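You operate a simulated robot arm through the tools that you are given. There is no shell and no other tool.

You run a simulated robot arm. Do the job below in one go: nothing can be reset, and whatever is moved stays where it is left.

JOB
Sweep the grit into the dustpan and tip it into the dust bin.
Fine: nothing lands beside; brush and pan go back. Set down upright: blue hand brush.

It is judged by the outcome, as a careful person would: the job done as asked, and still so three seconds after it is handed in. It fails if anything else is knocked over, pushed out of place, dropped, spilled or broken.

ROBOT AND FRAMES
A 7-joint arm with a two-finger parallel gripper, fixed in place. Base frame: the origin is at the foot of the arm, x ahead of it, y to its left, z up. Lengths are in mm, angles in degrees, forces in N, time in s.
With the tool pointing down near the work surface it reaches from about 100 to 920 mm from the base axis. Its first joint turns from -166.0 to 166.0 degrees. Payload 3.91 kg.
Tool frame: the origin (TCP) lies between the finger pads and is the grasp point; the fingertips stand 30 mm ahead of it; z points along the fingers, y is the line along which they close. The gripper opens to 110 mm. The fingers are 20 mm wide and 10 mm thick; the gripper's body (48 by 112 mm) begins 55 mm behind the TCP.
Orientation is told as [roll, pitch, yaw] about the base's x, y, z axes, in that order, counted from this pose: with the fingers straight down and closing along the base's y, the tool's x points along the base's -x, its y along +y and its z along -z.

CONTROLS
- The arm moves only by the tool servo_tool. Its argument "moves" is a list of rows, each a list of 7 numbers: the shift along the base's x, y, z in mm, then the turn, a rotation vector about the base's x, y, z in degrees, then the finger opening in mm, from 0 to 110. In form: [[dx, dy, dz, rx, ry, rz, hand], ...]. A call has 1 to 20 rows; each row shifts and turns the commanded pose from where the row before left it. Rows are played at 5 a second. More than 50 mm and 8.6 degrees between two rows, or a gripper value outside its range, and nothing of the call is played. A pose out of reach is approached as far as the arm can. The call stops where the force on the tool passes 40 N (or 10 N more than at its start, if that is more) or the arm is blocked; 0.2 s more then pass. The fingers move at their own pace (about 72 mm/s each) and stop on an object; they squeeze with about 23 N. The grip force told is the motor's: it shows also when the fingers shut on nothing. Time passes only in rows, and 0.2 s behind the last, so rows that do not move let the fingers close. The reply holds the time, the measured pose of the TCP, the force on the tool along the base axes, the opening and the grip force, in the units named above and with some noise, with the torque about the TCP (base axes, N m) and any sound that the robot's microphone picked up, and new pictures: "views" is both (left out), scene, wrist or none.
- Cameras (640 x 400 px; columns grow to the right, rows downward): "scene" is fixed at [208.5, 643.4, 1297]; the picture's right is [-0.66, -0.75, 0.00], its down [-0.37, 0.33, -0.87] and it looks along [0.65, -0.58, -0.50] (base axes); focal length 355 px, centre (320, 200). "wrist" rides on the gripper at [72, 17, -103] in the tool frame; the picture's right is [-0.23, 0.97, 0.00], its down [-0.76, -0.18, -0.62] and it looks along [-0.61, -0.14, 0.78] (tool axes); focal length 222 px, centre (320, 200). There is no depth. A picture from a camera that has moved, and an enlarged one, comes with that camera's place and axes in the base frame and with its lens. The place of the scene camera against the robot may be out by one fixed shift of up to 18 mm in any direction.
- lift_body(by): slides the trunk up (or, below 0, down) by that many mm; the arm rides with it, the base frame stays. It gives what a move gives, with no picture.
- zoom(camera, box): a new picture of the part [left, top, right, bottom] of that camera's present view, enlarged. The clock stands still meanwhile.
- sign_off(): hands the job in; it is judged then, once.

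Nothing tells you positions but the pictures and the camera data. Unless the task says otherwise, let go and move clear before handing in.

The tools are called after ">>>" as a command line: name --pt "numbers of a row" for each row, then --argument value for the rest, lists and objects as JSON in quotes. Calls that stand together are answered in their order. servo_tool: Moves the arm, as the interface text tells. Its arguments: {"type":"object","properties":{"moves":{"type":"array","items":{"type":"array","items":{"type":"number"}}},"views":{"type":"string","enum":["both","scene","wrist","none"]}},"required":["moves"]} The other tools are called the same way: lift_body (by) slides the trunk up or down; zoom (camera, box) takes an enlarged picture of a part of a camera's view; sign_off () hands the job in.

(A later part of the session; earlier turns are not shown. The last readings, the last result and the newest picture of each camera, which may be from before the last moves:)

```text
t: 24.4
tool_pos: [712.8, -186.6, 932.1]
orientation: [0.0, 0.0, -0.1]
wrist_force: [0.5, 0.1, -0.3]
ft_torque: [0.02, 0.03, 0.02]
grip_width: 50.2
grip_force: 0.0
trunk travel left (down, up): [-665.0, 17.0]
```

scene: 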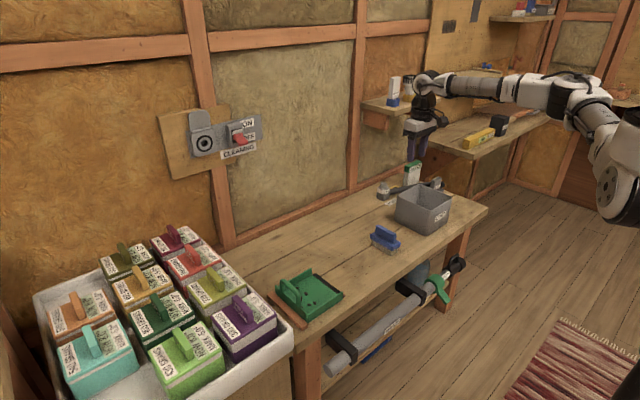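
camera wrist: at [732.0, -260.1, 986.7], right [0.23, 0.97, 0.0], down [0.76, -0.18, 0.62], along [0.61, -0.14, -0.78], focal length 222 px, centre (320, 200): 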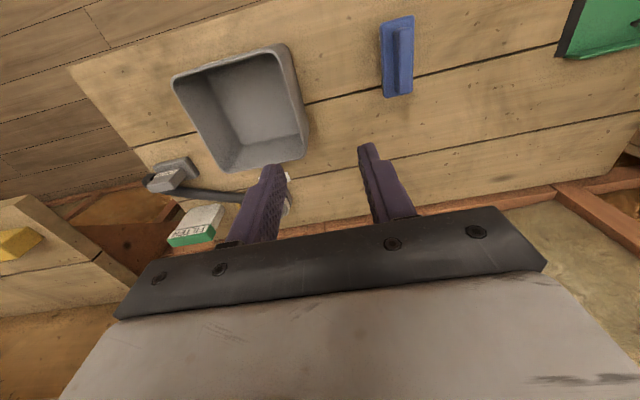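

Trunk raised. Now I rehearse the −90° yaw in the air.

>>> servo_tool --pt "0 -10 -5 0 0 -8.5 50" --pt "0 -10 -5 0 0 -8.5 50" --pt "0 -10 -5 0 0 -8.5 50" --pt "0 -10 -5 0 0 -8.5 50" --pt "0 -10 -5 0 0 -8.5 50" --pt "0 -10 -5 0 0 -8.5 50" --pt "0 -10 0 0 0 -8.5 50" --pt "0 -10 0 0 0 -8.5 50" --pt "0 -10 0 0 0 -8.5 50" --pt "0 -10 0 0 0 -8.5 50" --pt "0 -10 0 0 0 -5 50" --pt "0 0 0 0 0 0 50" --views "both"

```text
t: 27.1
tool_pos: [711.2, -297.0, 902.0]
orientation: [0.0, -0.1, -90.1]
wrist_force: [-0.2, -0.4, 0.6]
ft_torque: [-0.04, 0.01, 0.0]
grip_width: 49.9
grip_force: 0.0
trunk travel left (down, up): [-665.0, 17.0]
camera wrist: at [729.5, -223.6, 1005.2], right [0.97, -0.23, 0.0], down [-0.18, -0.76, 0.62], along [-0.14, -0.61, -0.78], focal length 222 px, centre (320, 200)
```

scene: 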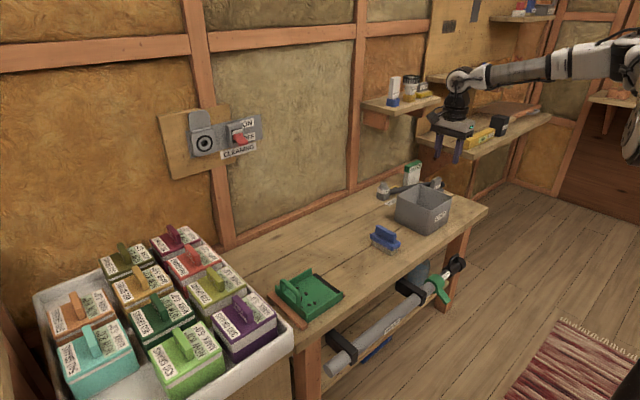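
wrist: 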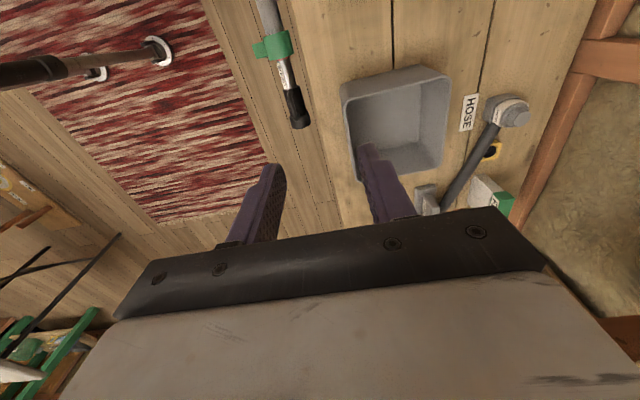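

Yaw works. Let me measure the bin rim more closely from here.

>>> zoom --camera "wrist" --box '[320, 50, 480, 210]'

```text
2.50 times, centred on (400, 130) of wrist
camera zoom: at [729.5, -223.6, 1005.2], right [0.97, -0.23, 0.0], down [-0.18, -0.76, 0.62], along [-0.14, -0.61, -0.78], focal length 555 px, centre (120, 375)
```

zoom: 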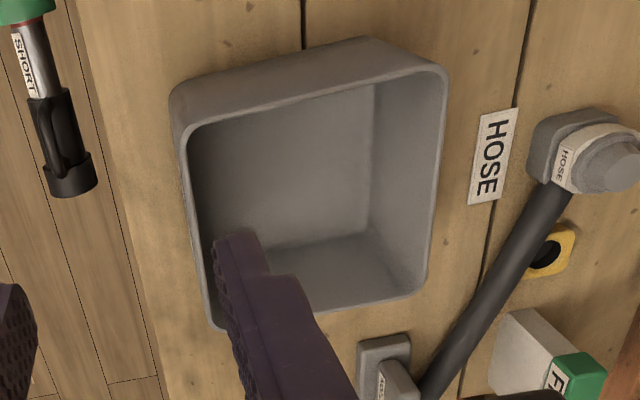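

The bin opening is about x 747–880, y −450–−318. I now rehearse the tilt sequence above it with the empty gripper to check reach.

>>> servo_tool --pt "28 -13.8 -15.3 0 -3.4 0 50" --pt "28 -13.8 -15.3 0 -3.4 0 50" --pt "28 -13.8 -15.3 0 -3.3 0 50" --pt "28 -13.8 -15.3 0 -3.3 0 50" --pt "28 -13.8 -15.3 0 -3.3 0 50" --pt "28 -13.8 -15.3 0 -3.3 0 50" --pt "10 0 5 0 -5 0 50" --pt "10 0 5 0 -5 0 50" --pt "0 0 0 0 0 0 50" --views "scene"

>>> servo_tool --pt "-6 0 8.5 0 -5 0 50" --pt "-6 0 8.5 0 -5 0 50" --pt "-7 0 6 0 -5 0 50" --pt "-7 0 6 0 -5 0 50" --pt "-8 0 4 0 -5 0 50" --pt "-8 0 4 0 -5 0 50" --pt "0 0 0 0 0 0 50" --views "both"

```text
t: 29.1
tool_pos: [901.2, -380.0, 818.4]
orientation: [30.1, 0.0, -90.0]
wrist_force: [0.1, -0.2, -1.2]
ft_torque: [0.02, 0.0, 0.03]
grip_width: 50.1
grip_force: 0.0
trunk travel left (down, up): [-665.0, 17.0]
```

scene: 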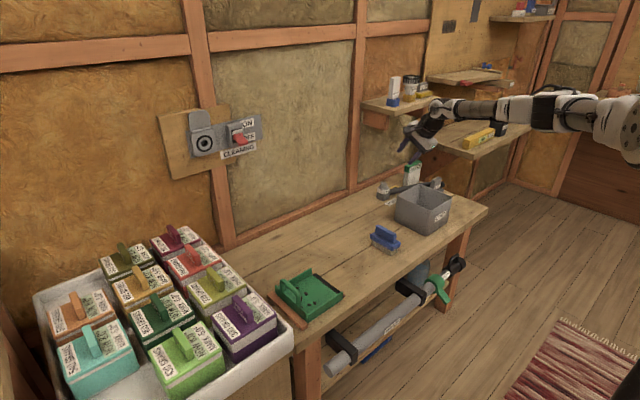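

```text
t: 30.6
tool_pos: [859.2, -378.7, 856.3]
orientation: [60.0, -0.1, -90.0]
wrist_force: [-0.3, 0.0, -0.2]
ft_torque: [0.0, -0.02, 0.02]
grip_width: 50.0
grip_force: 0.0
trunk travel left (down, up): [-665.0, 17.0]
camera wrist: at [778.3, -305.9, 922.7], right [0.49, -0.23, 0.84], down [-0.63, -0.76, 0.16], along [0.61, -0.61, -0.51], focal length 222 px, centre (320, 200)
```

scene: 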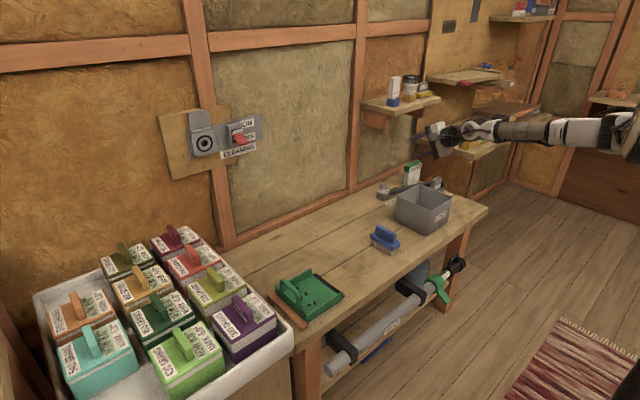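
wrist: 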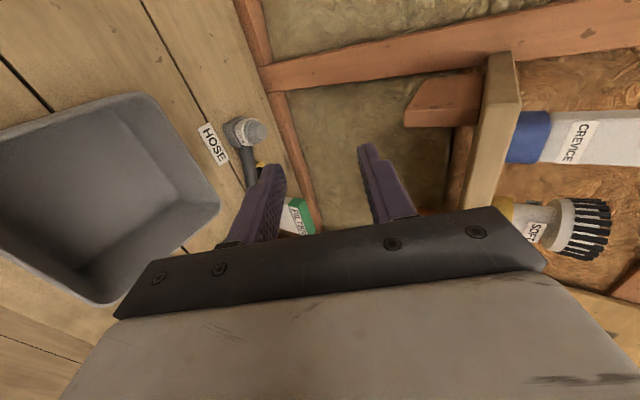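

The full tipping sequence is reachable. I undo the tilt and yaw and go back toward the pan.

>>> servo_tool --pt "8 0 -4 0 7 0 50" --pt "8 0 -4 0 7 0 50" --pt "7 0 -6 0 7 0 50" --pt "7 0 -6 0 7 0 50" --pt "0 0 0 0 7 0 50" --pt "-20 4 10 0 7 0 50" --pt "-30 10 12 0 7 0 50" --pt "-30 15 15 0 7 0 50" --pt "-30 15 15 0 4 0 50" --pt "-30 20 10 0 0 0 50" --pt "-30 20 0 0 0 0 50" --pt "0 0 0 0 0 0 50" --views "none"

>>> servo_tool --pt "0 35 0 0 0 8.5 60" --pt "0 35 0 0 0 8.5 60" --pt "0 35 0 0 0 8.5 60" --pt "0 35 0 0 0 8.5 60" --pt "0 35 0 0 0 8.5 60" --pt "0 35 -10 0 0 8.5 60" --pt "0 35 -10 0 0 8.5 60" --pt "0 35 -10 0 0 8.5 60" --pt "0 35 -10 0 0 8.5 60" --pt "0 35 -10 0 0 8.5 60" --pt "0 35 -10 0 0 5 60" --pt "0 0 0 0 0 0 60" --views "both"

```text
t: 33.2
tool_pos: [717.6, -294.6, 898.6]
orientation: [0.0, 0.0, -90.1]
wrist_force: [0.1, 0.0, -0.4]
ft_torque: [0.0, 0.01, 0.0]
grip_width: 50.0
grip_force: 0.1
trunk travel left (down, up): [-665.0, 17.0]
```

```text
t: 35.9
tool_pos: [719.0, 92.1, 837.8]
orientation: [0.0, 0.0, 0.1]
wrist_force: [0.4, 0.7, -0.2]
ft_torque: [0.01, -0.05, 0.02]
grip_width: 60.1
grip_force: 0.2
trunk travel left (down, up): [-665.0, 17.0]
camera wrist: at [646.0, 109.5, 941.7], right [0.23, 0.97, 0.0], down [0.76, -0.18, 0.62], along [0.61, -0.14, -0.78], focal length 222 px, centre (320, 200)
```

scene: 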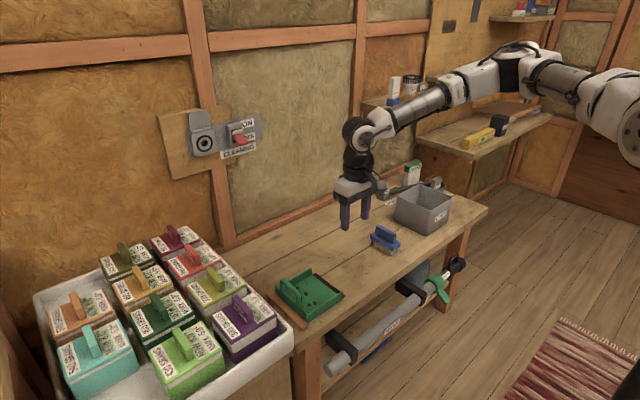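
wrist: 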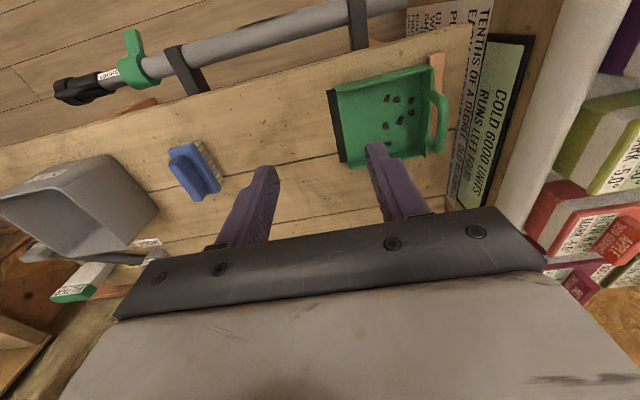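

The pan holds all seven pieces. I move above its handle for a close look.

>>> servo_tool --pt "15 31 -19 0 0 0 60" --pt "15 31 -19 0 0 0 60" --pt "15 31 -19 0 0 0 60" --pt "15 31 -19 0 0 0 60" --pt "15 31 -19 0 0 0 60" --pt "0 0 0 0 0 0 60" --views "both"

>>> zoom --camera "wrist" --box '[200, 10, 420, 210]'

>>> zoom --camera "scene" --box '[250, 220, 370, 330]'

```text
t: 37.2
tool_pos: [791.9, 246.0, 744.6]
orientation: [0.0, 0.0, 0.0]
wrist_force: [-0.3, 0.2, 0.3]
ft_torque: [0.01, -0.04, 0.0]
grip_width: 60.2
grip_force: 0.0
trunk travel left (down, up): [-665.0, 17.0]
camera wrist: at [720.3, 263.0, 848.0], right [0.23, 0.97, 0.0], down [0.76, -0.18, 0.62], along [0.61, -0.14, -0.78], focal length 222 px, centre (320, 200)
```

scene: 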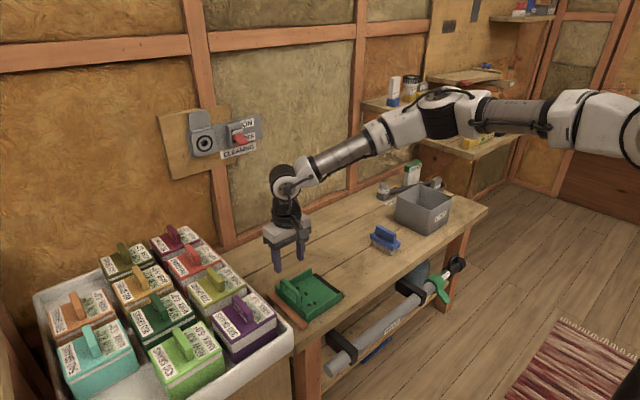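
wrist: 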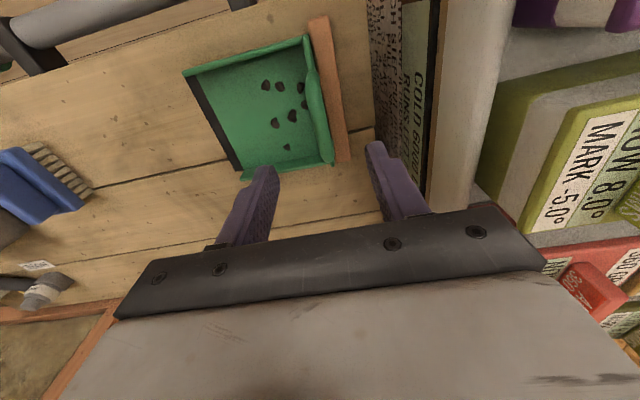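

```text
2.00 times, centred on (310, 110) of wrist
camera zoom: at [720.3, 263.0, 848.0], right [0.23, 0.97, 0.0], down [0.76, -0.18, 0.62], along [0.61, -0.14, -0.78], focal length 444 px, centre (340, 380)
```

zoom: 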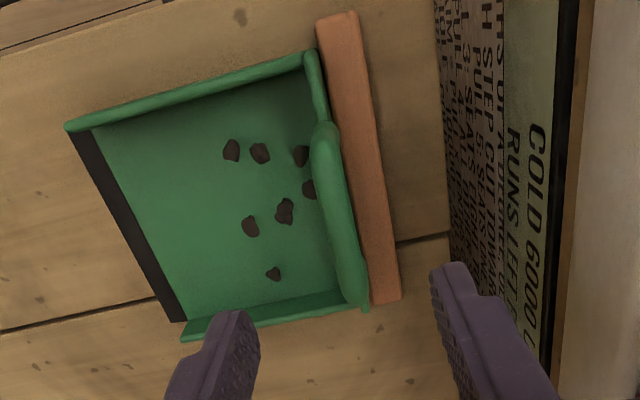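

```text
3.64 times, centred on (310, 275) of scene
camera zoom: at [208.5, 643.4, 1297.0], right [-0.66, -0.75, 0.0], down [-0.37, 0.33, -0.87], along [0.65, -0.58, -0.5], focal length 1292 px, centre (356, -73)
```

zoom: 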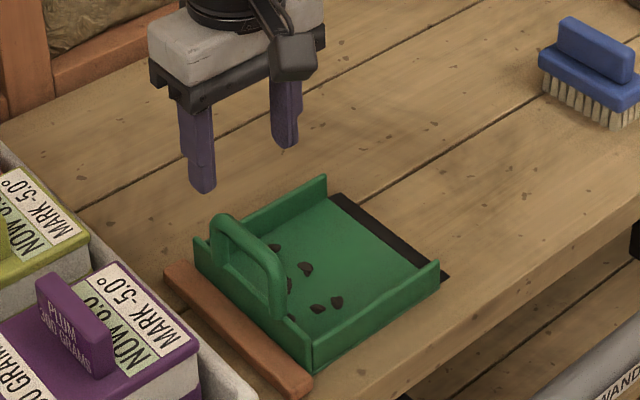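

The handle bar is at about (792,247.5), top z≈632. I descend to just above it and check centring.

>>> servo_tool --pt "0 1 -20 0 0 0 60" --pt "0 0.5 -20 0 0 0 60" --pt "0 0 -20 0 0 0 60" --pt "0 0 -9 0 0 0 60" --pt "0 0 0 0 0 0 60" --views "both"

>>> zoom --camera "wrist" --box '[220, 80, 420, 230]'

>>> zoom --camera "scene" --box '[260, 220, 350, 320]'

```text
t: 38.5
tool_pos: [792.5, 246.4, 673.3]
orientation: [0.0, -0.1, 0.0]
wrist_force: [0.6, 0.5, -0.5]
ft_torque: [0.0, -0.01, 0.03]
grip_width: 60.2
grip_force: 0.1
trunk travel left (down, up): [-665.0, 17.0]
camera wrist: at [720.7, 264.0, 777.2], right [0.23, 0.97, 0.0], down [0.76, -0.18, 0.62], along [0.61, -0.14, -0.78], focal length 222 px, centre (320, 200)
```

scene: 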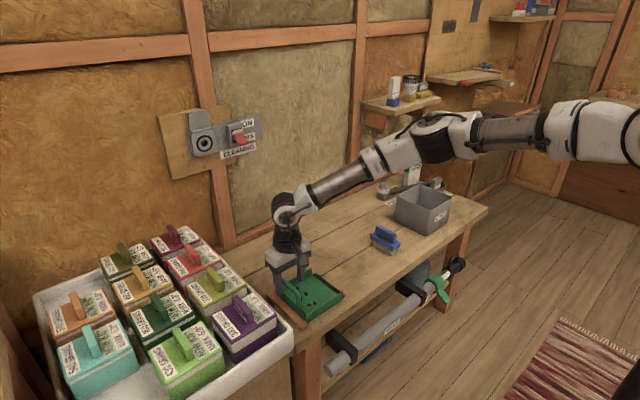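
wrist: 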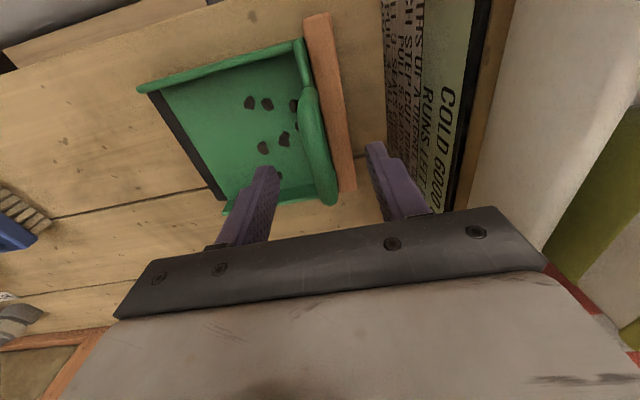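

```text
2.67 times, centred on (320, 155) of wrist
camera zoom: at [720.7, 264.0, 777.2], right [0.23, 0.97, 0.0], down [0.76, -0.18, 0.62], along [0.61, -0.14, -0.78], focal length 592 px, centre (320, 320)
```

zoom: 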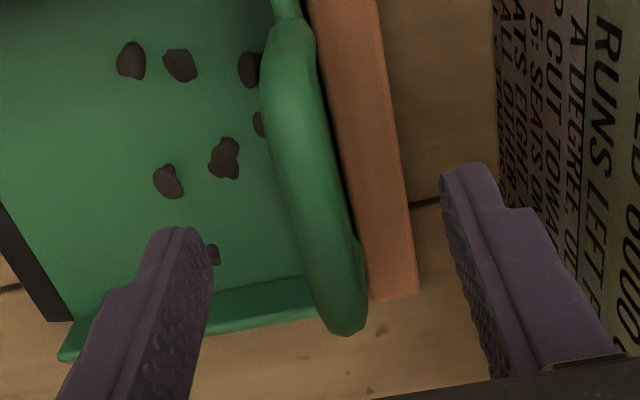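

```text
4.00 times, centred on (305, 270) of scene
camera zoom: at [208.5, 643.4, 1297.0], right [-0.66, -0.75, 0.0], down [-0.37, 0.33, -0.87], along [0.65, -0.58, -0.5], focal length 1421 px, centre (380, -80)
```

zoom: 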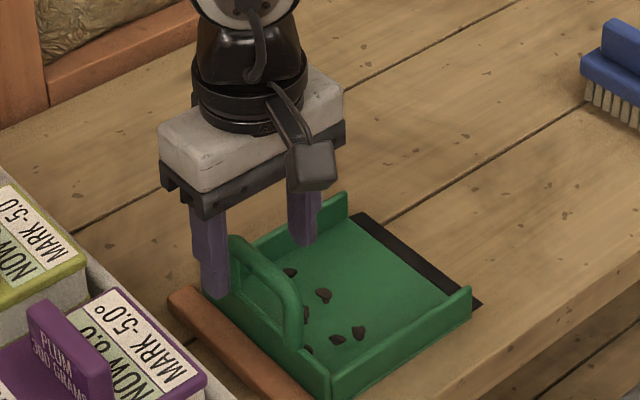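

Centring is good (within 1 mm). I lower so the fingers straddle the handle, tips staying clear of the pan floor and batten.

>>> servo_tool --pt "0 -0.5 -15 0 0 0 60" --pt "0 0 -15 0 0 0 60" --pt "0 0 -12 0 0 0 60" --pt "0 0 -8 0 0 0 60" --pt "0 0 -5 0 0 0 60" --pt "0 0 0 0 0 0 60" --views "both"

>>> zoom --camera "wrist" --box '[220, 80, 420, 230]'

>>> zoom --camera "scene" --box '[260, 220, 350, 320]'

```text
t: 39.9
tool_pos: [794.0, 245.2, 620.1]
orientation: [0.0, 0.0, 0.0]
wrist_force: [-0.8, 0.2, -0.7]
ft_torque: [0.0, 0.04, 0.0]
grip_width: 60.0
grip_force: 0.0
trunk travel left (down, up): [-665.0, 17.0]
camera wrist: at [721.6, 262.8, 723.4], right [0.23, 0.97, 0.0], down [0.76, -0.18, 0.62], along [0.61, -0.14, -0.78], focal length 222 px, centre (320, 200)
```

scene: 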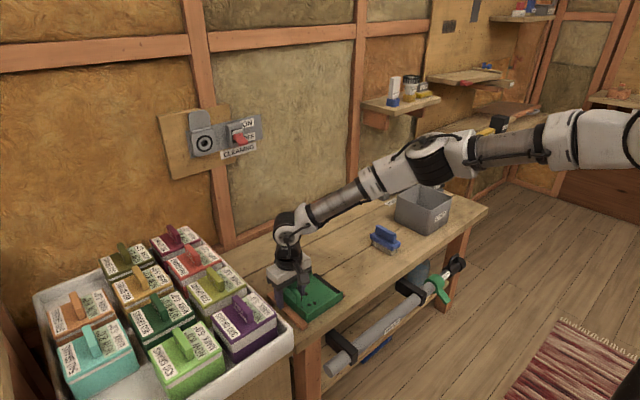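
wrist: 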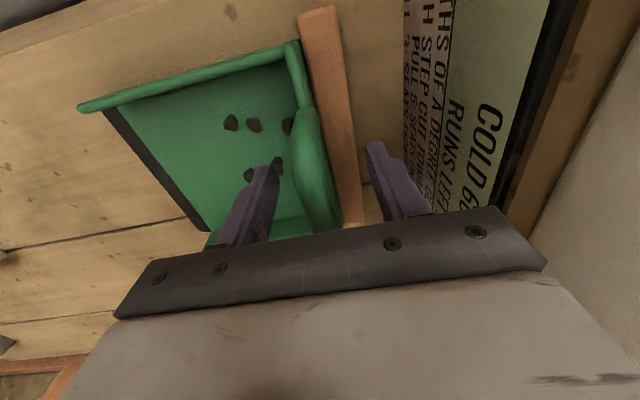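

```text
2.67 times, centred on (320, 155) of wrist
camera zoom: at [721.6, 262.8, 723.4], right [0.23, 0.97, 0.0], down [0.76, -0.18, 0.62], along [0.61, -0.14, -0.78], focal length 592 px, centre (320, 320)
```

zoom: 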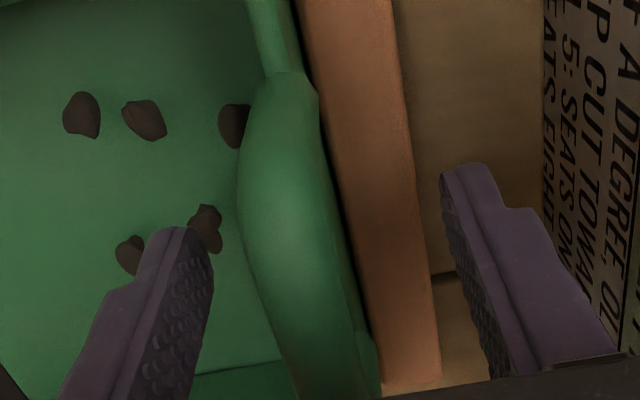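

```text
4.00 times, centred on (305, 270) of scene
camera zoom: at [208.5, 643.4, 1297.0], right [-0.66, -0.75, 0.0], down [-0.37, 0.33, -0.87], along [0.65, -0.58, -0.5], focal length 1421 px, centre (380, -80)
```

zoom: 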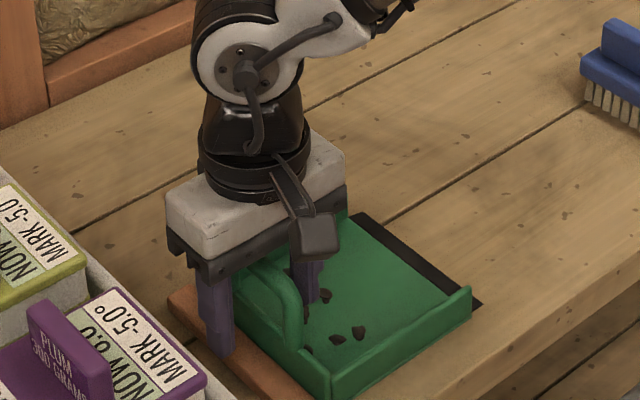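

The fingers straddle the handle with clearance on both sides. I close on it.

>>> servo_tool --pt "0 0 0 0 0 0 40" --pt "0 0 0 0 0 0 25" --pt "0 0 0 0 0 0 12" --pt "0 0 0 0 0 0 4" --pt "0 0 0 0 0 0 4" --pt "0 0 0 0 0 0 4" --views "both"

>>> zoom --camera "wrist" --box '[220, 60, 420, 230]'

>>> zoom --camera "scene" --box '[260, 220, 350, 320]'

```text
t: 41.2
tool_pos: [793.3, 245.3, 621.3]
orientation: [0.0, -0.1, 0.0]
wrist_force: [-0.8, 1.1, 2.1]
ft_torque: [-0.03, 0.03, -0.01]
grip_width: 13.0
grip_force: 23.2
trunk travel left (down, up): [-665.0, 17.0]
camera wrist: at [721.6, 262.8, 723.5], right [0.23, 0.97, 0.0], down [0.76, -0.18, 0.62], along [0.61, -0.14, -0.78], focal length 222 px, centre (320, 200)
```

scene: 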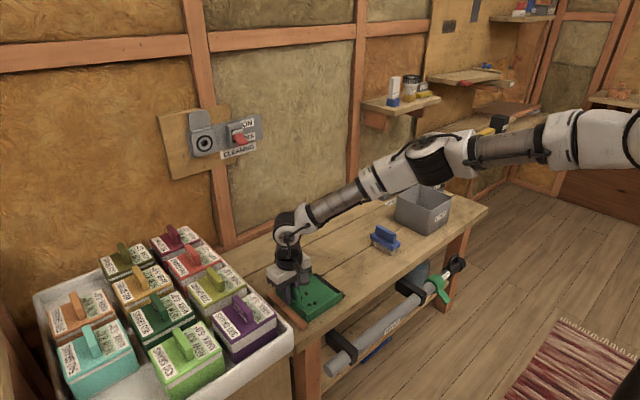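
wrist: 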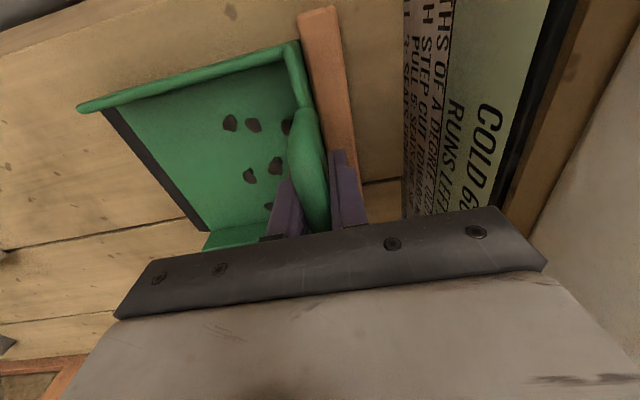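

```text
2.35 times, centred on (320, 145) of wrist
camera zoom: at [721.6, 262.8, 723.5], right [0.23, 0.97, 0.0], down [0.76, -0.18, 0.62], along [0.61, -0.14, -0.78], focal length 523 px, centre (320, 329)
```

zoom: 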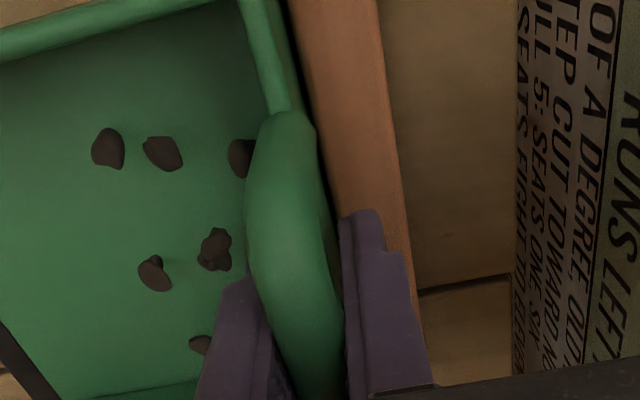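

```text
4.00 times, centred on (305, 270) of scene
camera zoom: at [208.5, 643.4, 1297.0], right [-0.66, -0.75, 0.0], down [-0.37, 0.33, -0.87], along [0.65, -0.58, -0.5], focal length 1421 px, centre (380, -80)
```

zoom: 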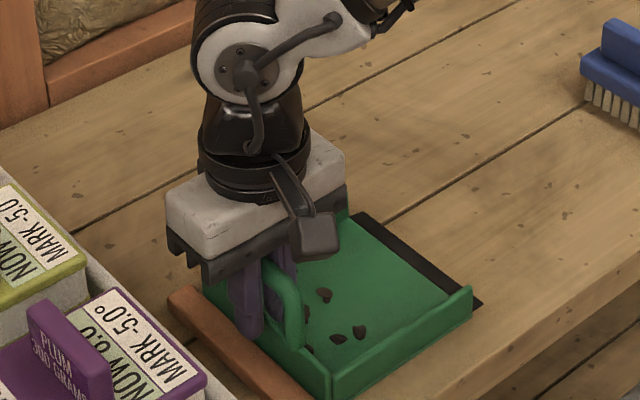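

Handle is gripped (13 mm). I lift the pan slowly a little and check that it stays level and nothing shifts.

>>> servo_tool --pt "0 0 2 0 0 0 4" --pt "0 0 4 0 0 0 4" --pt "0 0 6 0 0 0 4" --pt "0 0 8 0 0 0 4" --pt "0 0 10 0 0 0 4" --pt "0 0 0 0 0 0 4" --views "both"

>>> zoom --camera "scene" --box '[250, 220, 370, 330]'

>>> zoom --camera "wrist" --box '[60, 20, 380, 240]'

```text
t: 42.6
tool_pos: [793.6, 244.7, 648.6]
orientation: [0.0, 0.0, 0.1]
wrist_force: [0.5, -0.7, -1.8]
ft_torque: [0.04, 0.01, -0.01]
grip_width: 13.1
grip_force: 22.8
trunk travel left (down, up): [-665.0, 17.0]
camera wrist: at [721.9, 263.4, 753.1], right [0.23, 0.97, 0.0], down [0.76, -0.18, 0.62], along [0.61, -0.14, -0.78], focal length 222 px, centre (320, 200)
```

scene: 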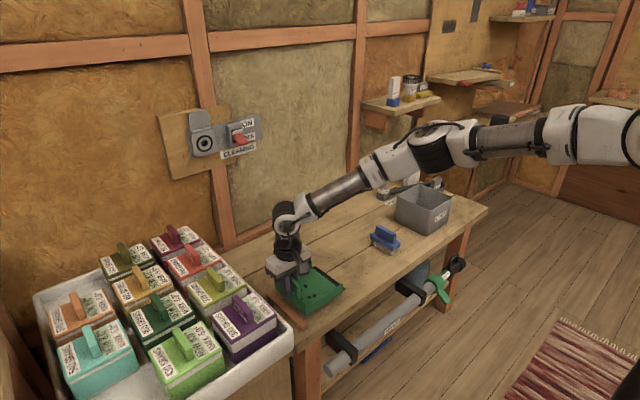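
wrist: 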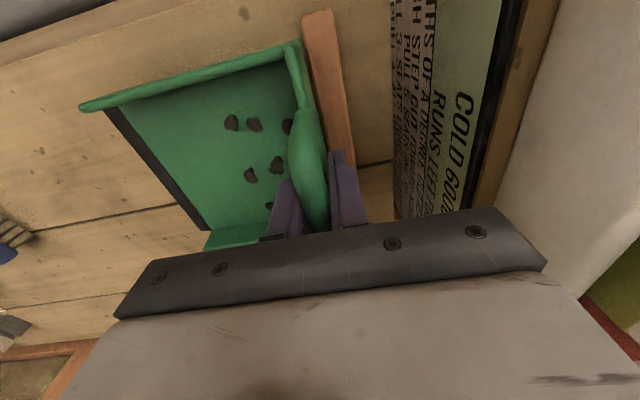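

```text
3.64 times, centred on (310, 275) of scene
camera zoom: at [208.5, 643.4, 1297.0], right [-0.66, -0.75, 0.0], down [-0.37, 0.33, -0.87], along [0.65, -0.58, -0.5], focal length 1292 px, centre (356, -73)
```

zoom: 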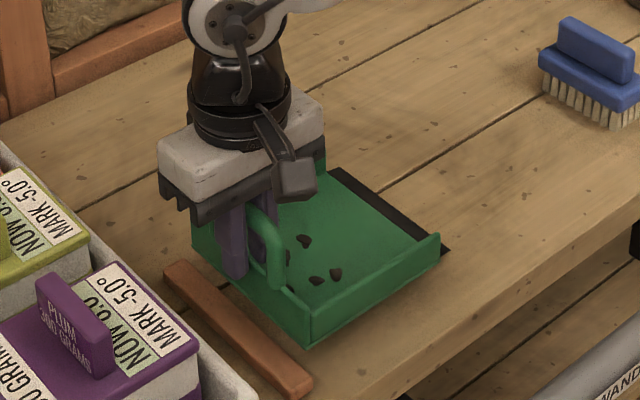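

```text
1.82 times, centred on (220, 130) of wrist
camera zoom: at [721.9, 263.4, 753.1], right [0.23, 0.97, 0.0], down [0.76, -0.18, 0.62], along [0.61, -0.14, -0.78], focal length 404 px, centre (502, 327)
```

zoom: 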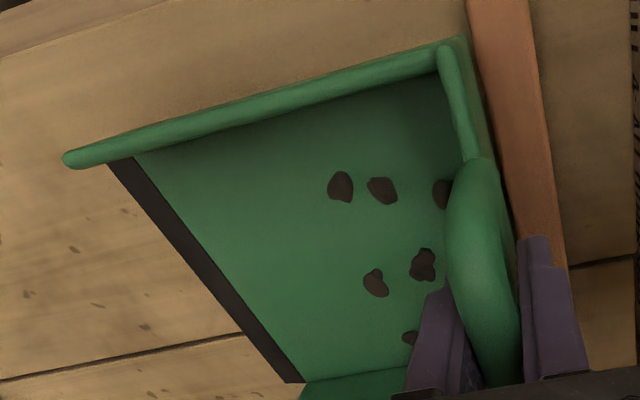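

The pan is level and steady, grit in place. I raise it gently, lean it back slightly (lip up) and carry it away from the shelf of tins.

>>> servo_tool --pt "0 0 10 0 0 0 4" --pt "0 0 18 0 0 0 4" --pt "0 0 22 0 0 0 4" --pt "0 0 25 0 0 0 4" --pt "0 0 25 0 0 0 4" --pt "0 0 25 0 0 0 4" --pt "0 -8 25 0 0 0 4" --pt "-3 -15 20 0 0 0 4" --pt "-6 -20 12 -2 0 0 4" --pt "-6 -22 8 -2 0 0 4" --pt "-6 -24 6 -2 0 0 4" --pt "-6 -24 4 -2 0 0 4" --pt "-6 -24 0 -1 0 0 4" --pt "-6 -24 0 -1 0 0 4" --pt "-6 -20 0 0 0 0 4" --pt "0 -10 0 0 0 0 4" --views "both"

```text
t: 46.0
tool_pos: [747.5, 55.6, 850.2]
orientation: [-10.0, 0.0, 0.0]
wrist_force: [0.5, 0.3, -0.3]
ft_torque: [0.07, 0.0, 0.01]
grip_width: 13.2
grip_force: 22.8
trunk travel left (down, up): [-665.0, 17.0]
camera wrist: at [676.0, 89.7, 949.0], right [0.23, 0.96, -0.17], down [0.76, -0.07, 0.64], along [0.61, -0.27, -0.75], focal length 222 px, centre (320, 200)
```

scene: 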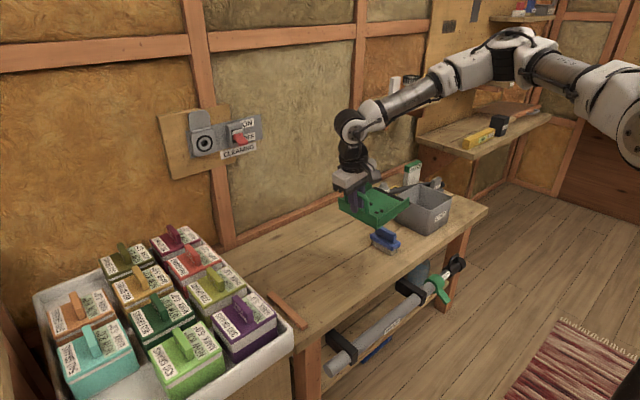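
wrist: 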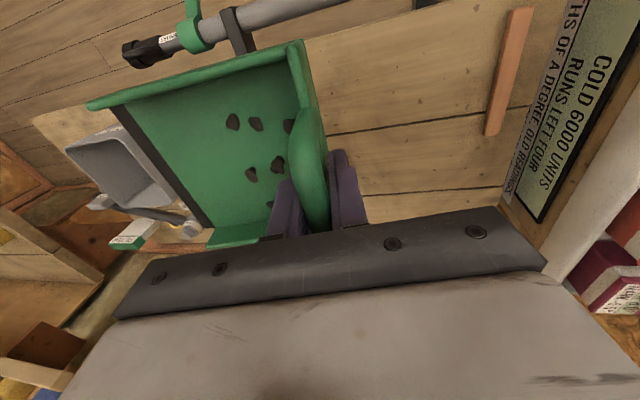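

Grit sits still. Now I carry it toward the bin while turning the pan −90° so the lip faces the robot.

>>> servo_tool --pt "-1 -10 3 0 0 -3 4" --pt "-2 -18 3 0 0 -5 4" --pt "-2 -20 3 0 0 -5 4" --pt "-2 -20 3 0 0 -5 4" --pt "-2 -20 3 0 0 -5 4" --pt "-2 -20 3 0 0 -5 4" --pt "-2 -20 3 0 0 -5 4" --pt "-2 -20 3 0 0 -5 4" --pt "-2 -20 3 0 0 -5 4" --pt "-2 -20 3 0 0 -5 4" --pt "-2 -20 3 0 0 -5 4" --pt "-2 -20 3 0 0 -5 4" --pt "-2 -20 3 0 0 -5 4" --pt "-2 -20 3 0 0 -5 4" --pt "-2 -20 3 0 0 -5 4" --pt "-2 -20 3 0 0 -5 4" --pt "-1 -18 2 0 0 -5 4" --pt "0 -16 0 0 0 -5 4" --pt "0 -10 0 0 0 -2 4" --pt "0 0 0 0 0 0 4" --views "both"

```text
t: 50.2
tool_pos: [715.9, -297.0, 898.3]
orientation: [-10.0, 0.1, -90.0]
wrist_force: [0.2, 0.2, -1.2]
ft_torque: [0.0, -0.03, 0.0]
grip_width: 12.9
grip_force: 23.5
trunk travel left (down, up): [-665.0, 17.0]
camera wrist: at [751.4, -223.5, 997.8], right [0.96, -0.23, -0.17], down [-0.07, -0.76, 0.64], along [-0.28, -0.61, -0.75], focal length 222 px, centre (320, 200)
```

scene: 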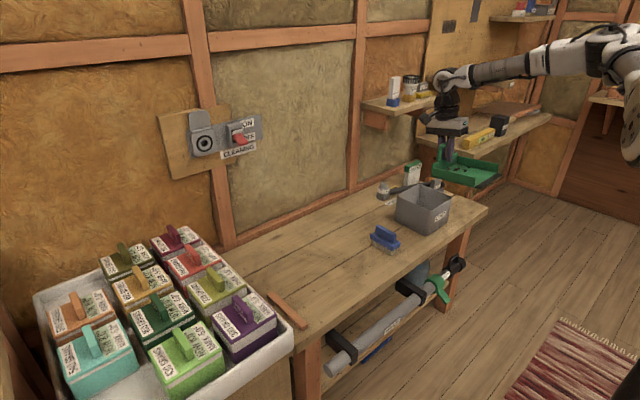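
wrist: 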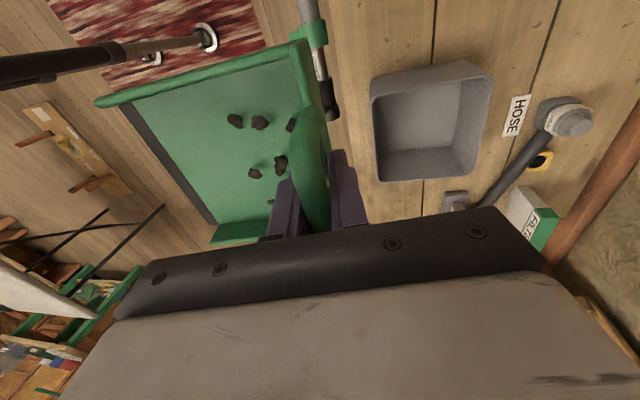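

Everything's holding. Next I bring the lip over the bin opening at a slight tilt.

>>> servo_tool --pt "8 -4.3 -4 0 -1 0 4" --pt "15 -8 -7 0 -2 0 4" --pt "16 -9 -8 0 -2 0 4" --pt "16 -9 -8 0 -2 0 4" --pt "16 -9 -8 0 -2 0 4" --pt "16 -9 -8 0 -2 0 4" --pt "16 -9 -8 0 -2 0 4" --pt "16 -9 -8 0 -2 0 4" --pt "16 -8 -8 0 -2 0 4" --pt "13 -6 -7 0 -2 0 4" --pt "6 -2.7 -4 0 -1 0 4" --pt "0 0 0 0 0 0 4" --views "both"

>>> zoom --camera "scene" --box '[360, 110, 520, 240]'

```text
t: 52.9
tool_pos: [872.3, -380.2, 821.5]
orientation: [10.0, 0.0, -90.0]
wrist_force: [0.3, 0.9, -2.2]
ft_torque: [0.0, -0.05, 0.0]
grip_width: 12.8
grip_force: 23.2
trunk travel left (down, up): [-665.0, 17.0]
camera wrist: at [870.6, -307.6, 926.7], right [0.96, -0.23, 0.17], down [-0.28, -0.76, 0.58], along [0.0, -0.61, -0.79], focal length 222 px, centre (320, 200)
```

scene: 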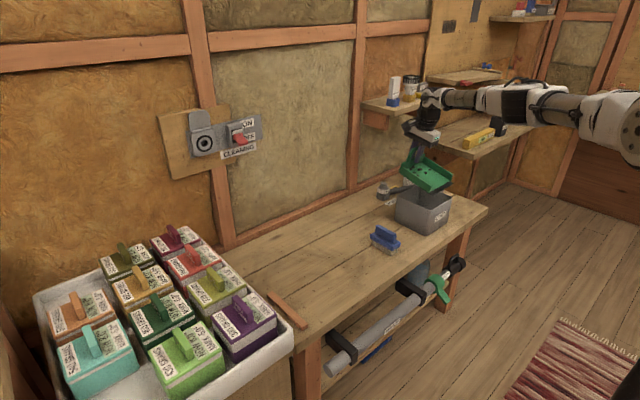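
wrist: 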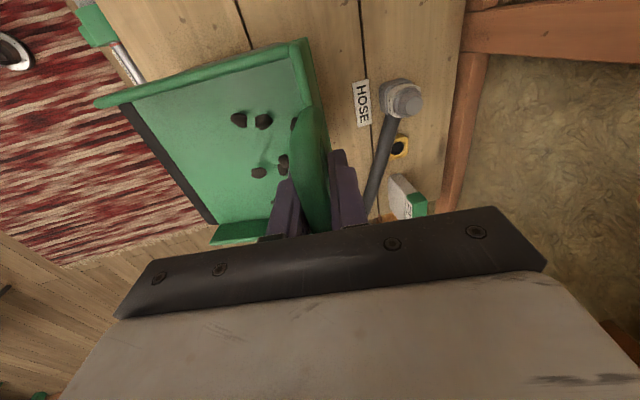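

```text
3.08 times, centred on (440, 175) of scene
camera zoom: at [208.5, 643.4, 1297.0], right [-0.66, -0.75, 0.0], down [-0.37, 0.33, -0.87], along [0.65, -0.58, -0.5], focal length 1093 px, centre (-49, 277)
```

zoom: 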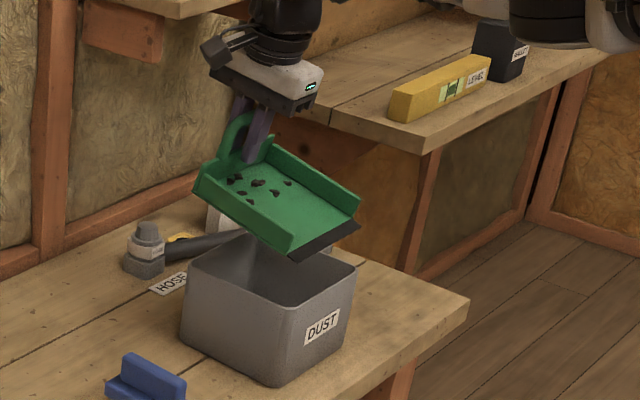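

The lip is just above the bin's front edge. I move in and tilt to about 30°, lip well inside the opening.

>>> servo_tool --pt "6 0 -4 0 -4 0 4" --pt "6 0 -4 0 -6 0 4" --pt "0 0 0 0 0 0 4" --views "scene"

>>> zoom --camera "scene" --box '[360, 110, 520, 240]'

>>> servo_tool --pt "8 0 4 0 -5 0 4" --pt "8 0 6 0 -5 0 4" --pt "0 0 0 0 0 0 4" --views "both"

>>> zoom --camera "scene" --box '[360, 110, 520, 240]'

```text
t: 53.6
tool_pos: [884.3, -379.6, 815.4]
orientation: [20.1, -0.1, -90.0]
wrist_force: [0.3, -0.3, -1.0]
ft_torque: [0.0, -0.05, 0.02]
grip_width: 13.1
grip_force: 22.8
trunk travel left (down, up): [-665.0, 17.0]
```

scene: 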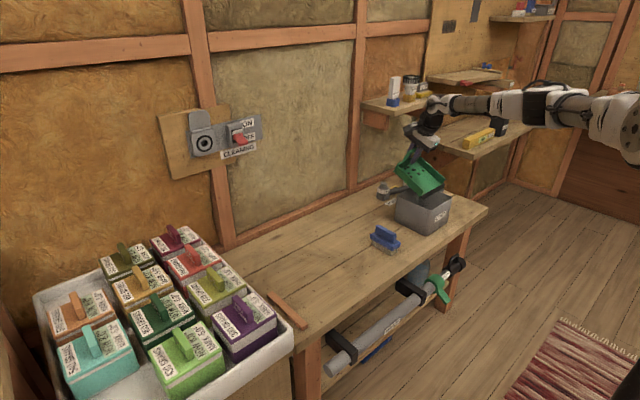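

```text
3.08 times, centred on (440, 175) of scene
camera zoom: at [208.5, 643.4, 1297.0], right [-0.66, -0.75, 0.0], down [-0.37, 0.33, -0.87], along [0.65, -0.58, -0.5], focal length 1093 px, centre (-49, 277)
```

zoom: 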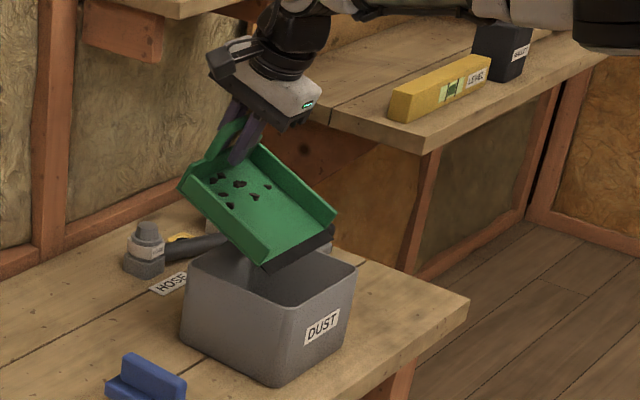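

```text
t: 54.5
tool_pos: [898.1, -381.7, 824.2]
orientation: [30.2, 0.1, -90.0]
wrist_force: [0.0, -0.7, -1.0]
ft_torque: [0.0, 0.0, -0.03]
grip_width: 13.1
grip_force: 23.0
trunk travel left (down, up): [-665.0, 17.0]
camera wrist: at [862.3, -308.2, 922.1], right [0.84, -0.23, 0.49], down [-0.47, -0.76, 0.45], along [0.27, -0.61, -0.75], focal length 222 px, centre (320, 200)
```

scene: 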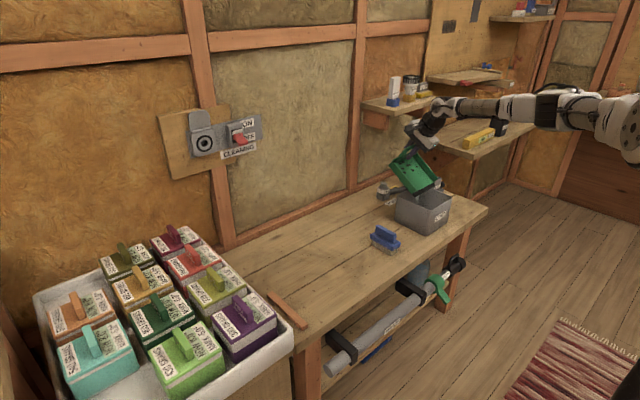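
wrist: 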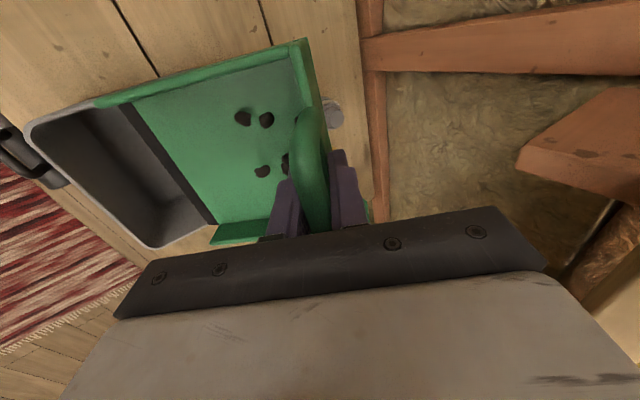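

```text
3.08 times, centred on (440, 175) of scene
camera zoom: at [208.5, 643.4, 1297.0], right [-0.66, -0.75, 0.0], down [-0.37, 0.33, -0.87], along [0.65, -0.58, -0.5], focal length 1093 px, centre (-49, 277)
```

zoom: 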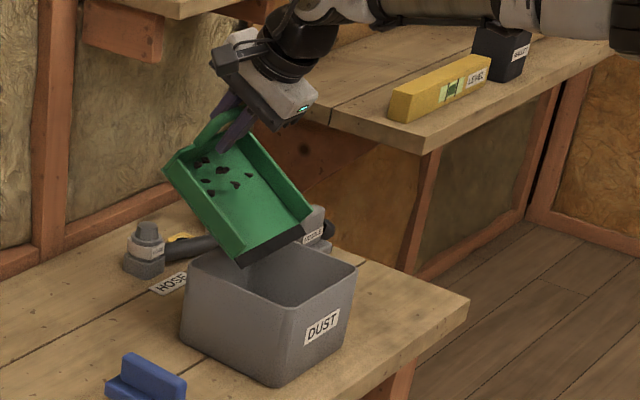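

Alignment over the bin is good. I continue tilting to 60° so the grit slides in.

>>> servo_tool --pt "-5 0 8 0 -5 0 4" --pt "-6 0 8 0 -5 0 4" --pt "-7 0 6 0 -5 0 4" --pt "-7 0 6 0 -5 0 4" --pt "0 0 0 0 0 0 4" --views "scene"

>>> zoom --camera "scene" --box '[360, 110, 520, 240]'

>>> servo_tool --pt "-8 0 4 0 -5 0 4" --pt "-9 0 4 0 -5 0 4" --pt "0 0 0 0 0 0 4" --pt "0 0 0 0 0 0 4" --views "both"

>>> zoom --camera "scene" --box '[360, 110, 520, 240]'

```text
t: 55.6
tool_pos: [874.1, -380.9, 851.0]
orientation: [50.1, 0.0, -90.1]
wrist_force: [-0.5, 0.4, -0.6]
ft_torque: [0.01, 0.0, 0.01]
grip_width: 13.3
grip_force: 23.0
trunk travel left (down, up): [-665.0, 17.0]
```

scene: 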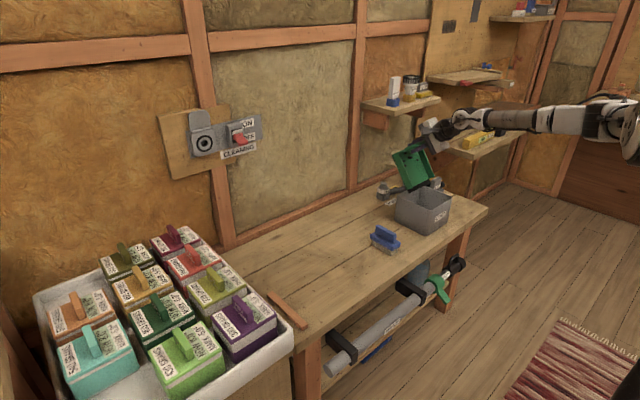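

```text
3.08 times, centred on (440, 175) of scene
camera zoom: at [208.5, 643.4, 1297.0], right [-0.66, -0.75, 0.0], down [-0.37, 0.33, -0.87], along [0.65, -0.58, -0.5], focal length 1093 px, centre (-49, 277)
```

zoom: 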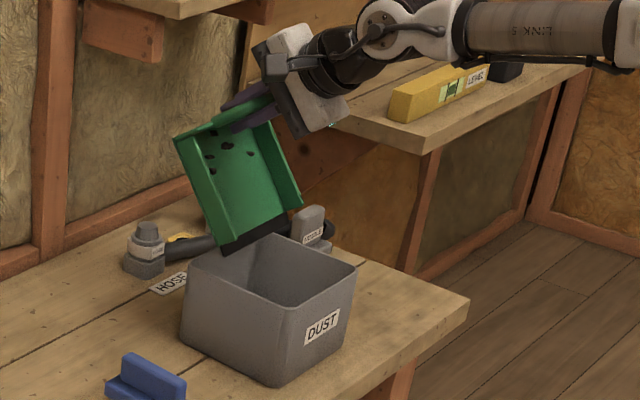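

```text
t: 56.6
tool_pos: [855.6, -380.5, 860.6]
orientation: [60.0, 0.0, -90.0]
wrist_force: [0.0, 0.0, -1.5]
ft_torque: [0.03, -0.01, 0.0]
grip_width: 13.1
grip_force: 22.6
trunk travel left (down, up): [-665.0, 17.0]
camera wrist: at [775.1, -307.2, 926.3], right [0.49, -0.23, 0.84], down [-0.63, -0.76, 0.16], along [0.61, -0.61, -0.51], focal length 222 px, centre (320, 200)
```

scene: 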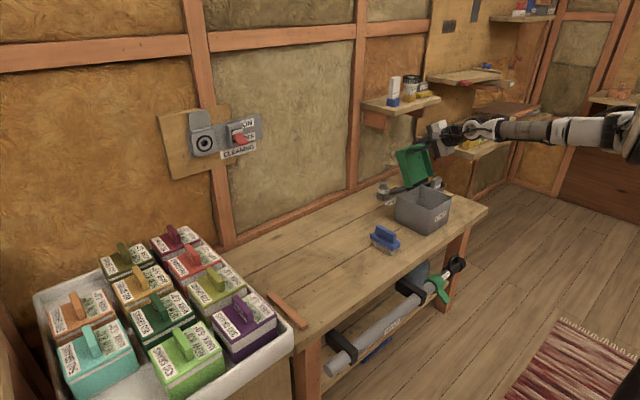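
wrist: 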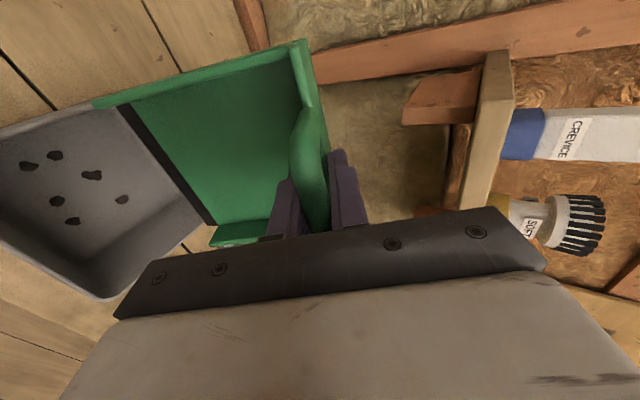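

```text
3.08 times, centred on (440, 175) of scene
camera zoom: at [208.5, 643.4, 1297.0], right [-0.66, -0.75, 0.0], down [-0.37, 0.33, -0.87], along [0.65, -0.58, -0.5], focal length 1093 px, centre (-49, 277)
```

zoom: 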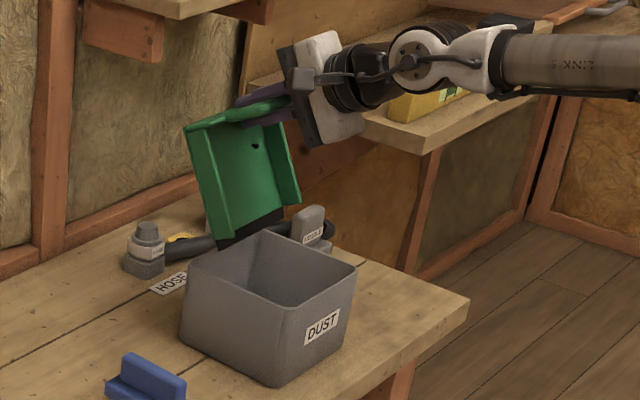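

Six pieces are in the bin; one still seems to be near the top of the pan. Let me look closer.

>>> zoom --camera "scene" --box '[395, 120, 455, 180]'

>>> zoom --camera "wrist" --box '[0, 30, 360, 300]'

```text
6.67 times, centred on (425, 150) of scene
camera zoom: at [208.5, 643.4, 1297.0], right [-0.66, -0.75, 0.0], down [-0.37, 0.33, -0.87], along [0.65, -0.58, -0.5], focal length 2368 px, centre (-380, 533)
```

zoom: 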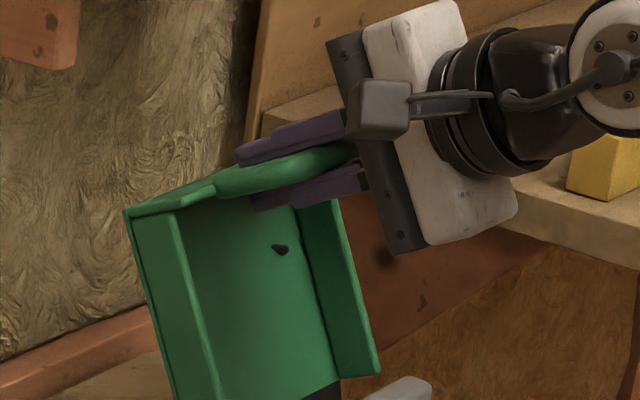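

```text
1.48 times, centred on (180, 165) of wrist
camera zoom: at [775.1, -307.2, 926.3], right [0.49, -0.23, 0.84], down [-0.63, -0.76, 0.16], along [0.61, -0.61, -0.51], focal length 329 px, centre (527, 252)
```

zoom: 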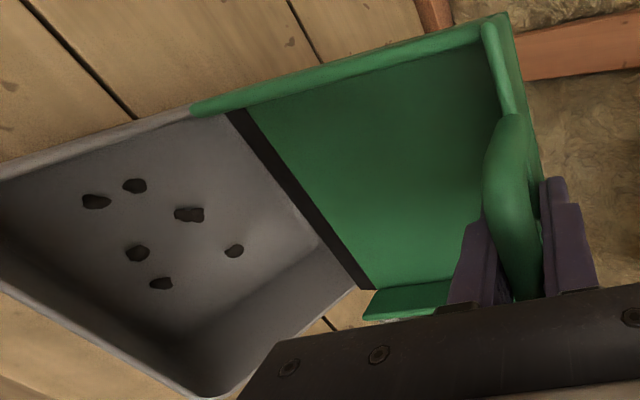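

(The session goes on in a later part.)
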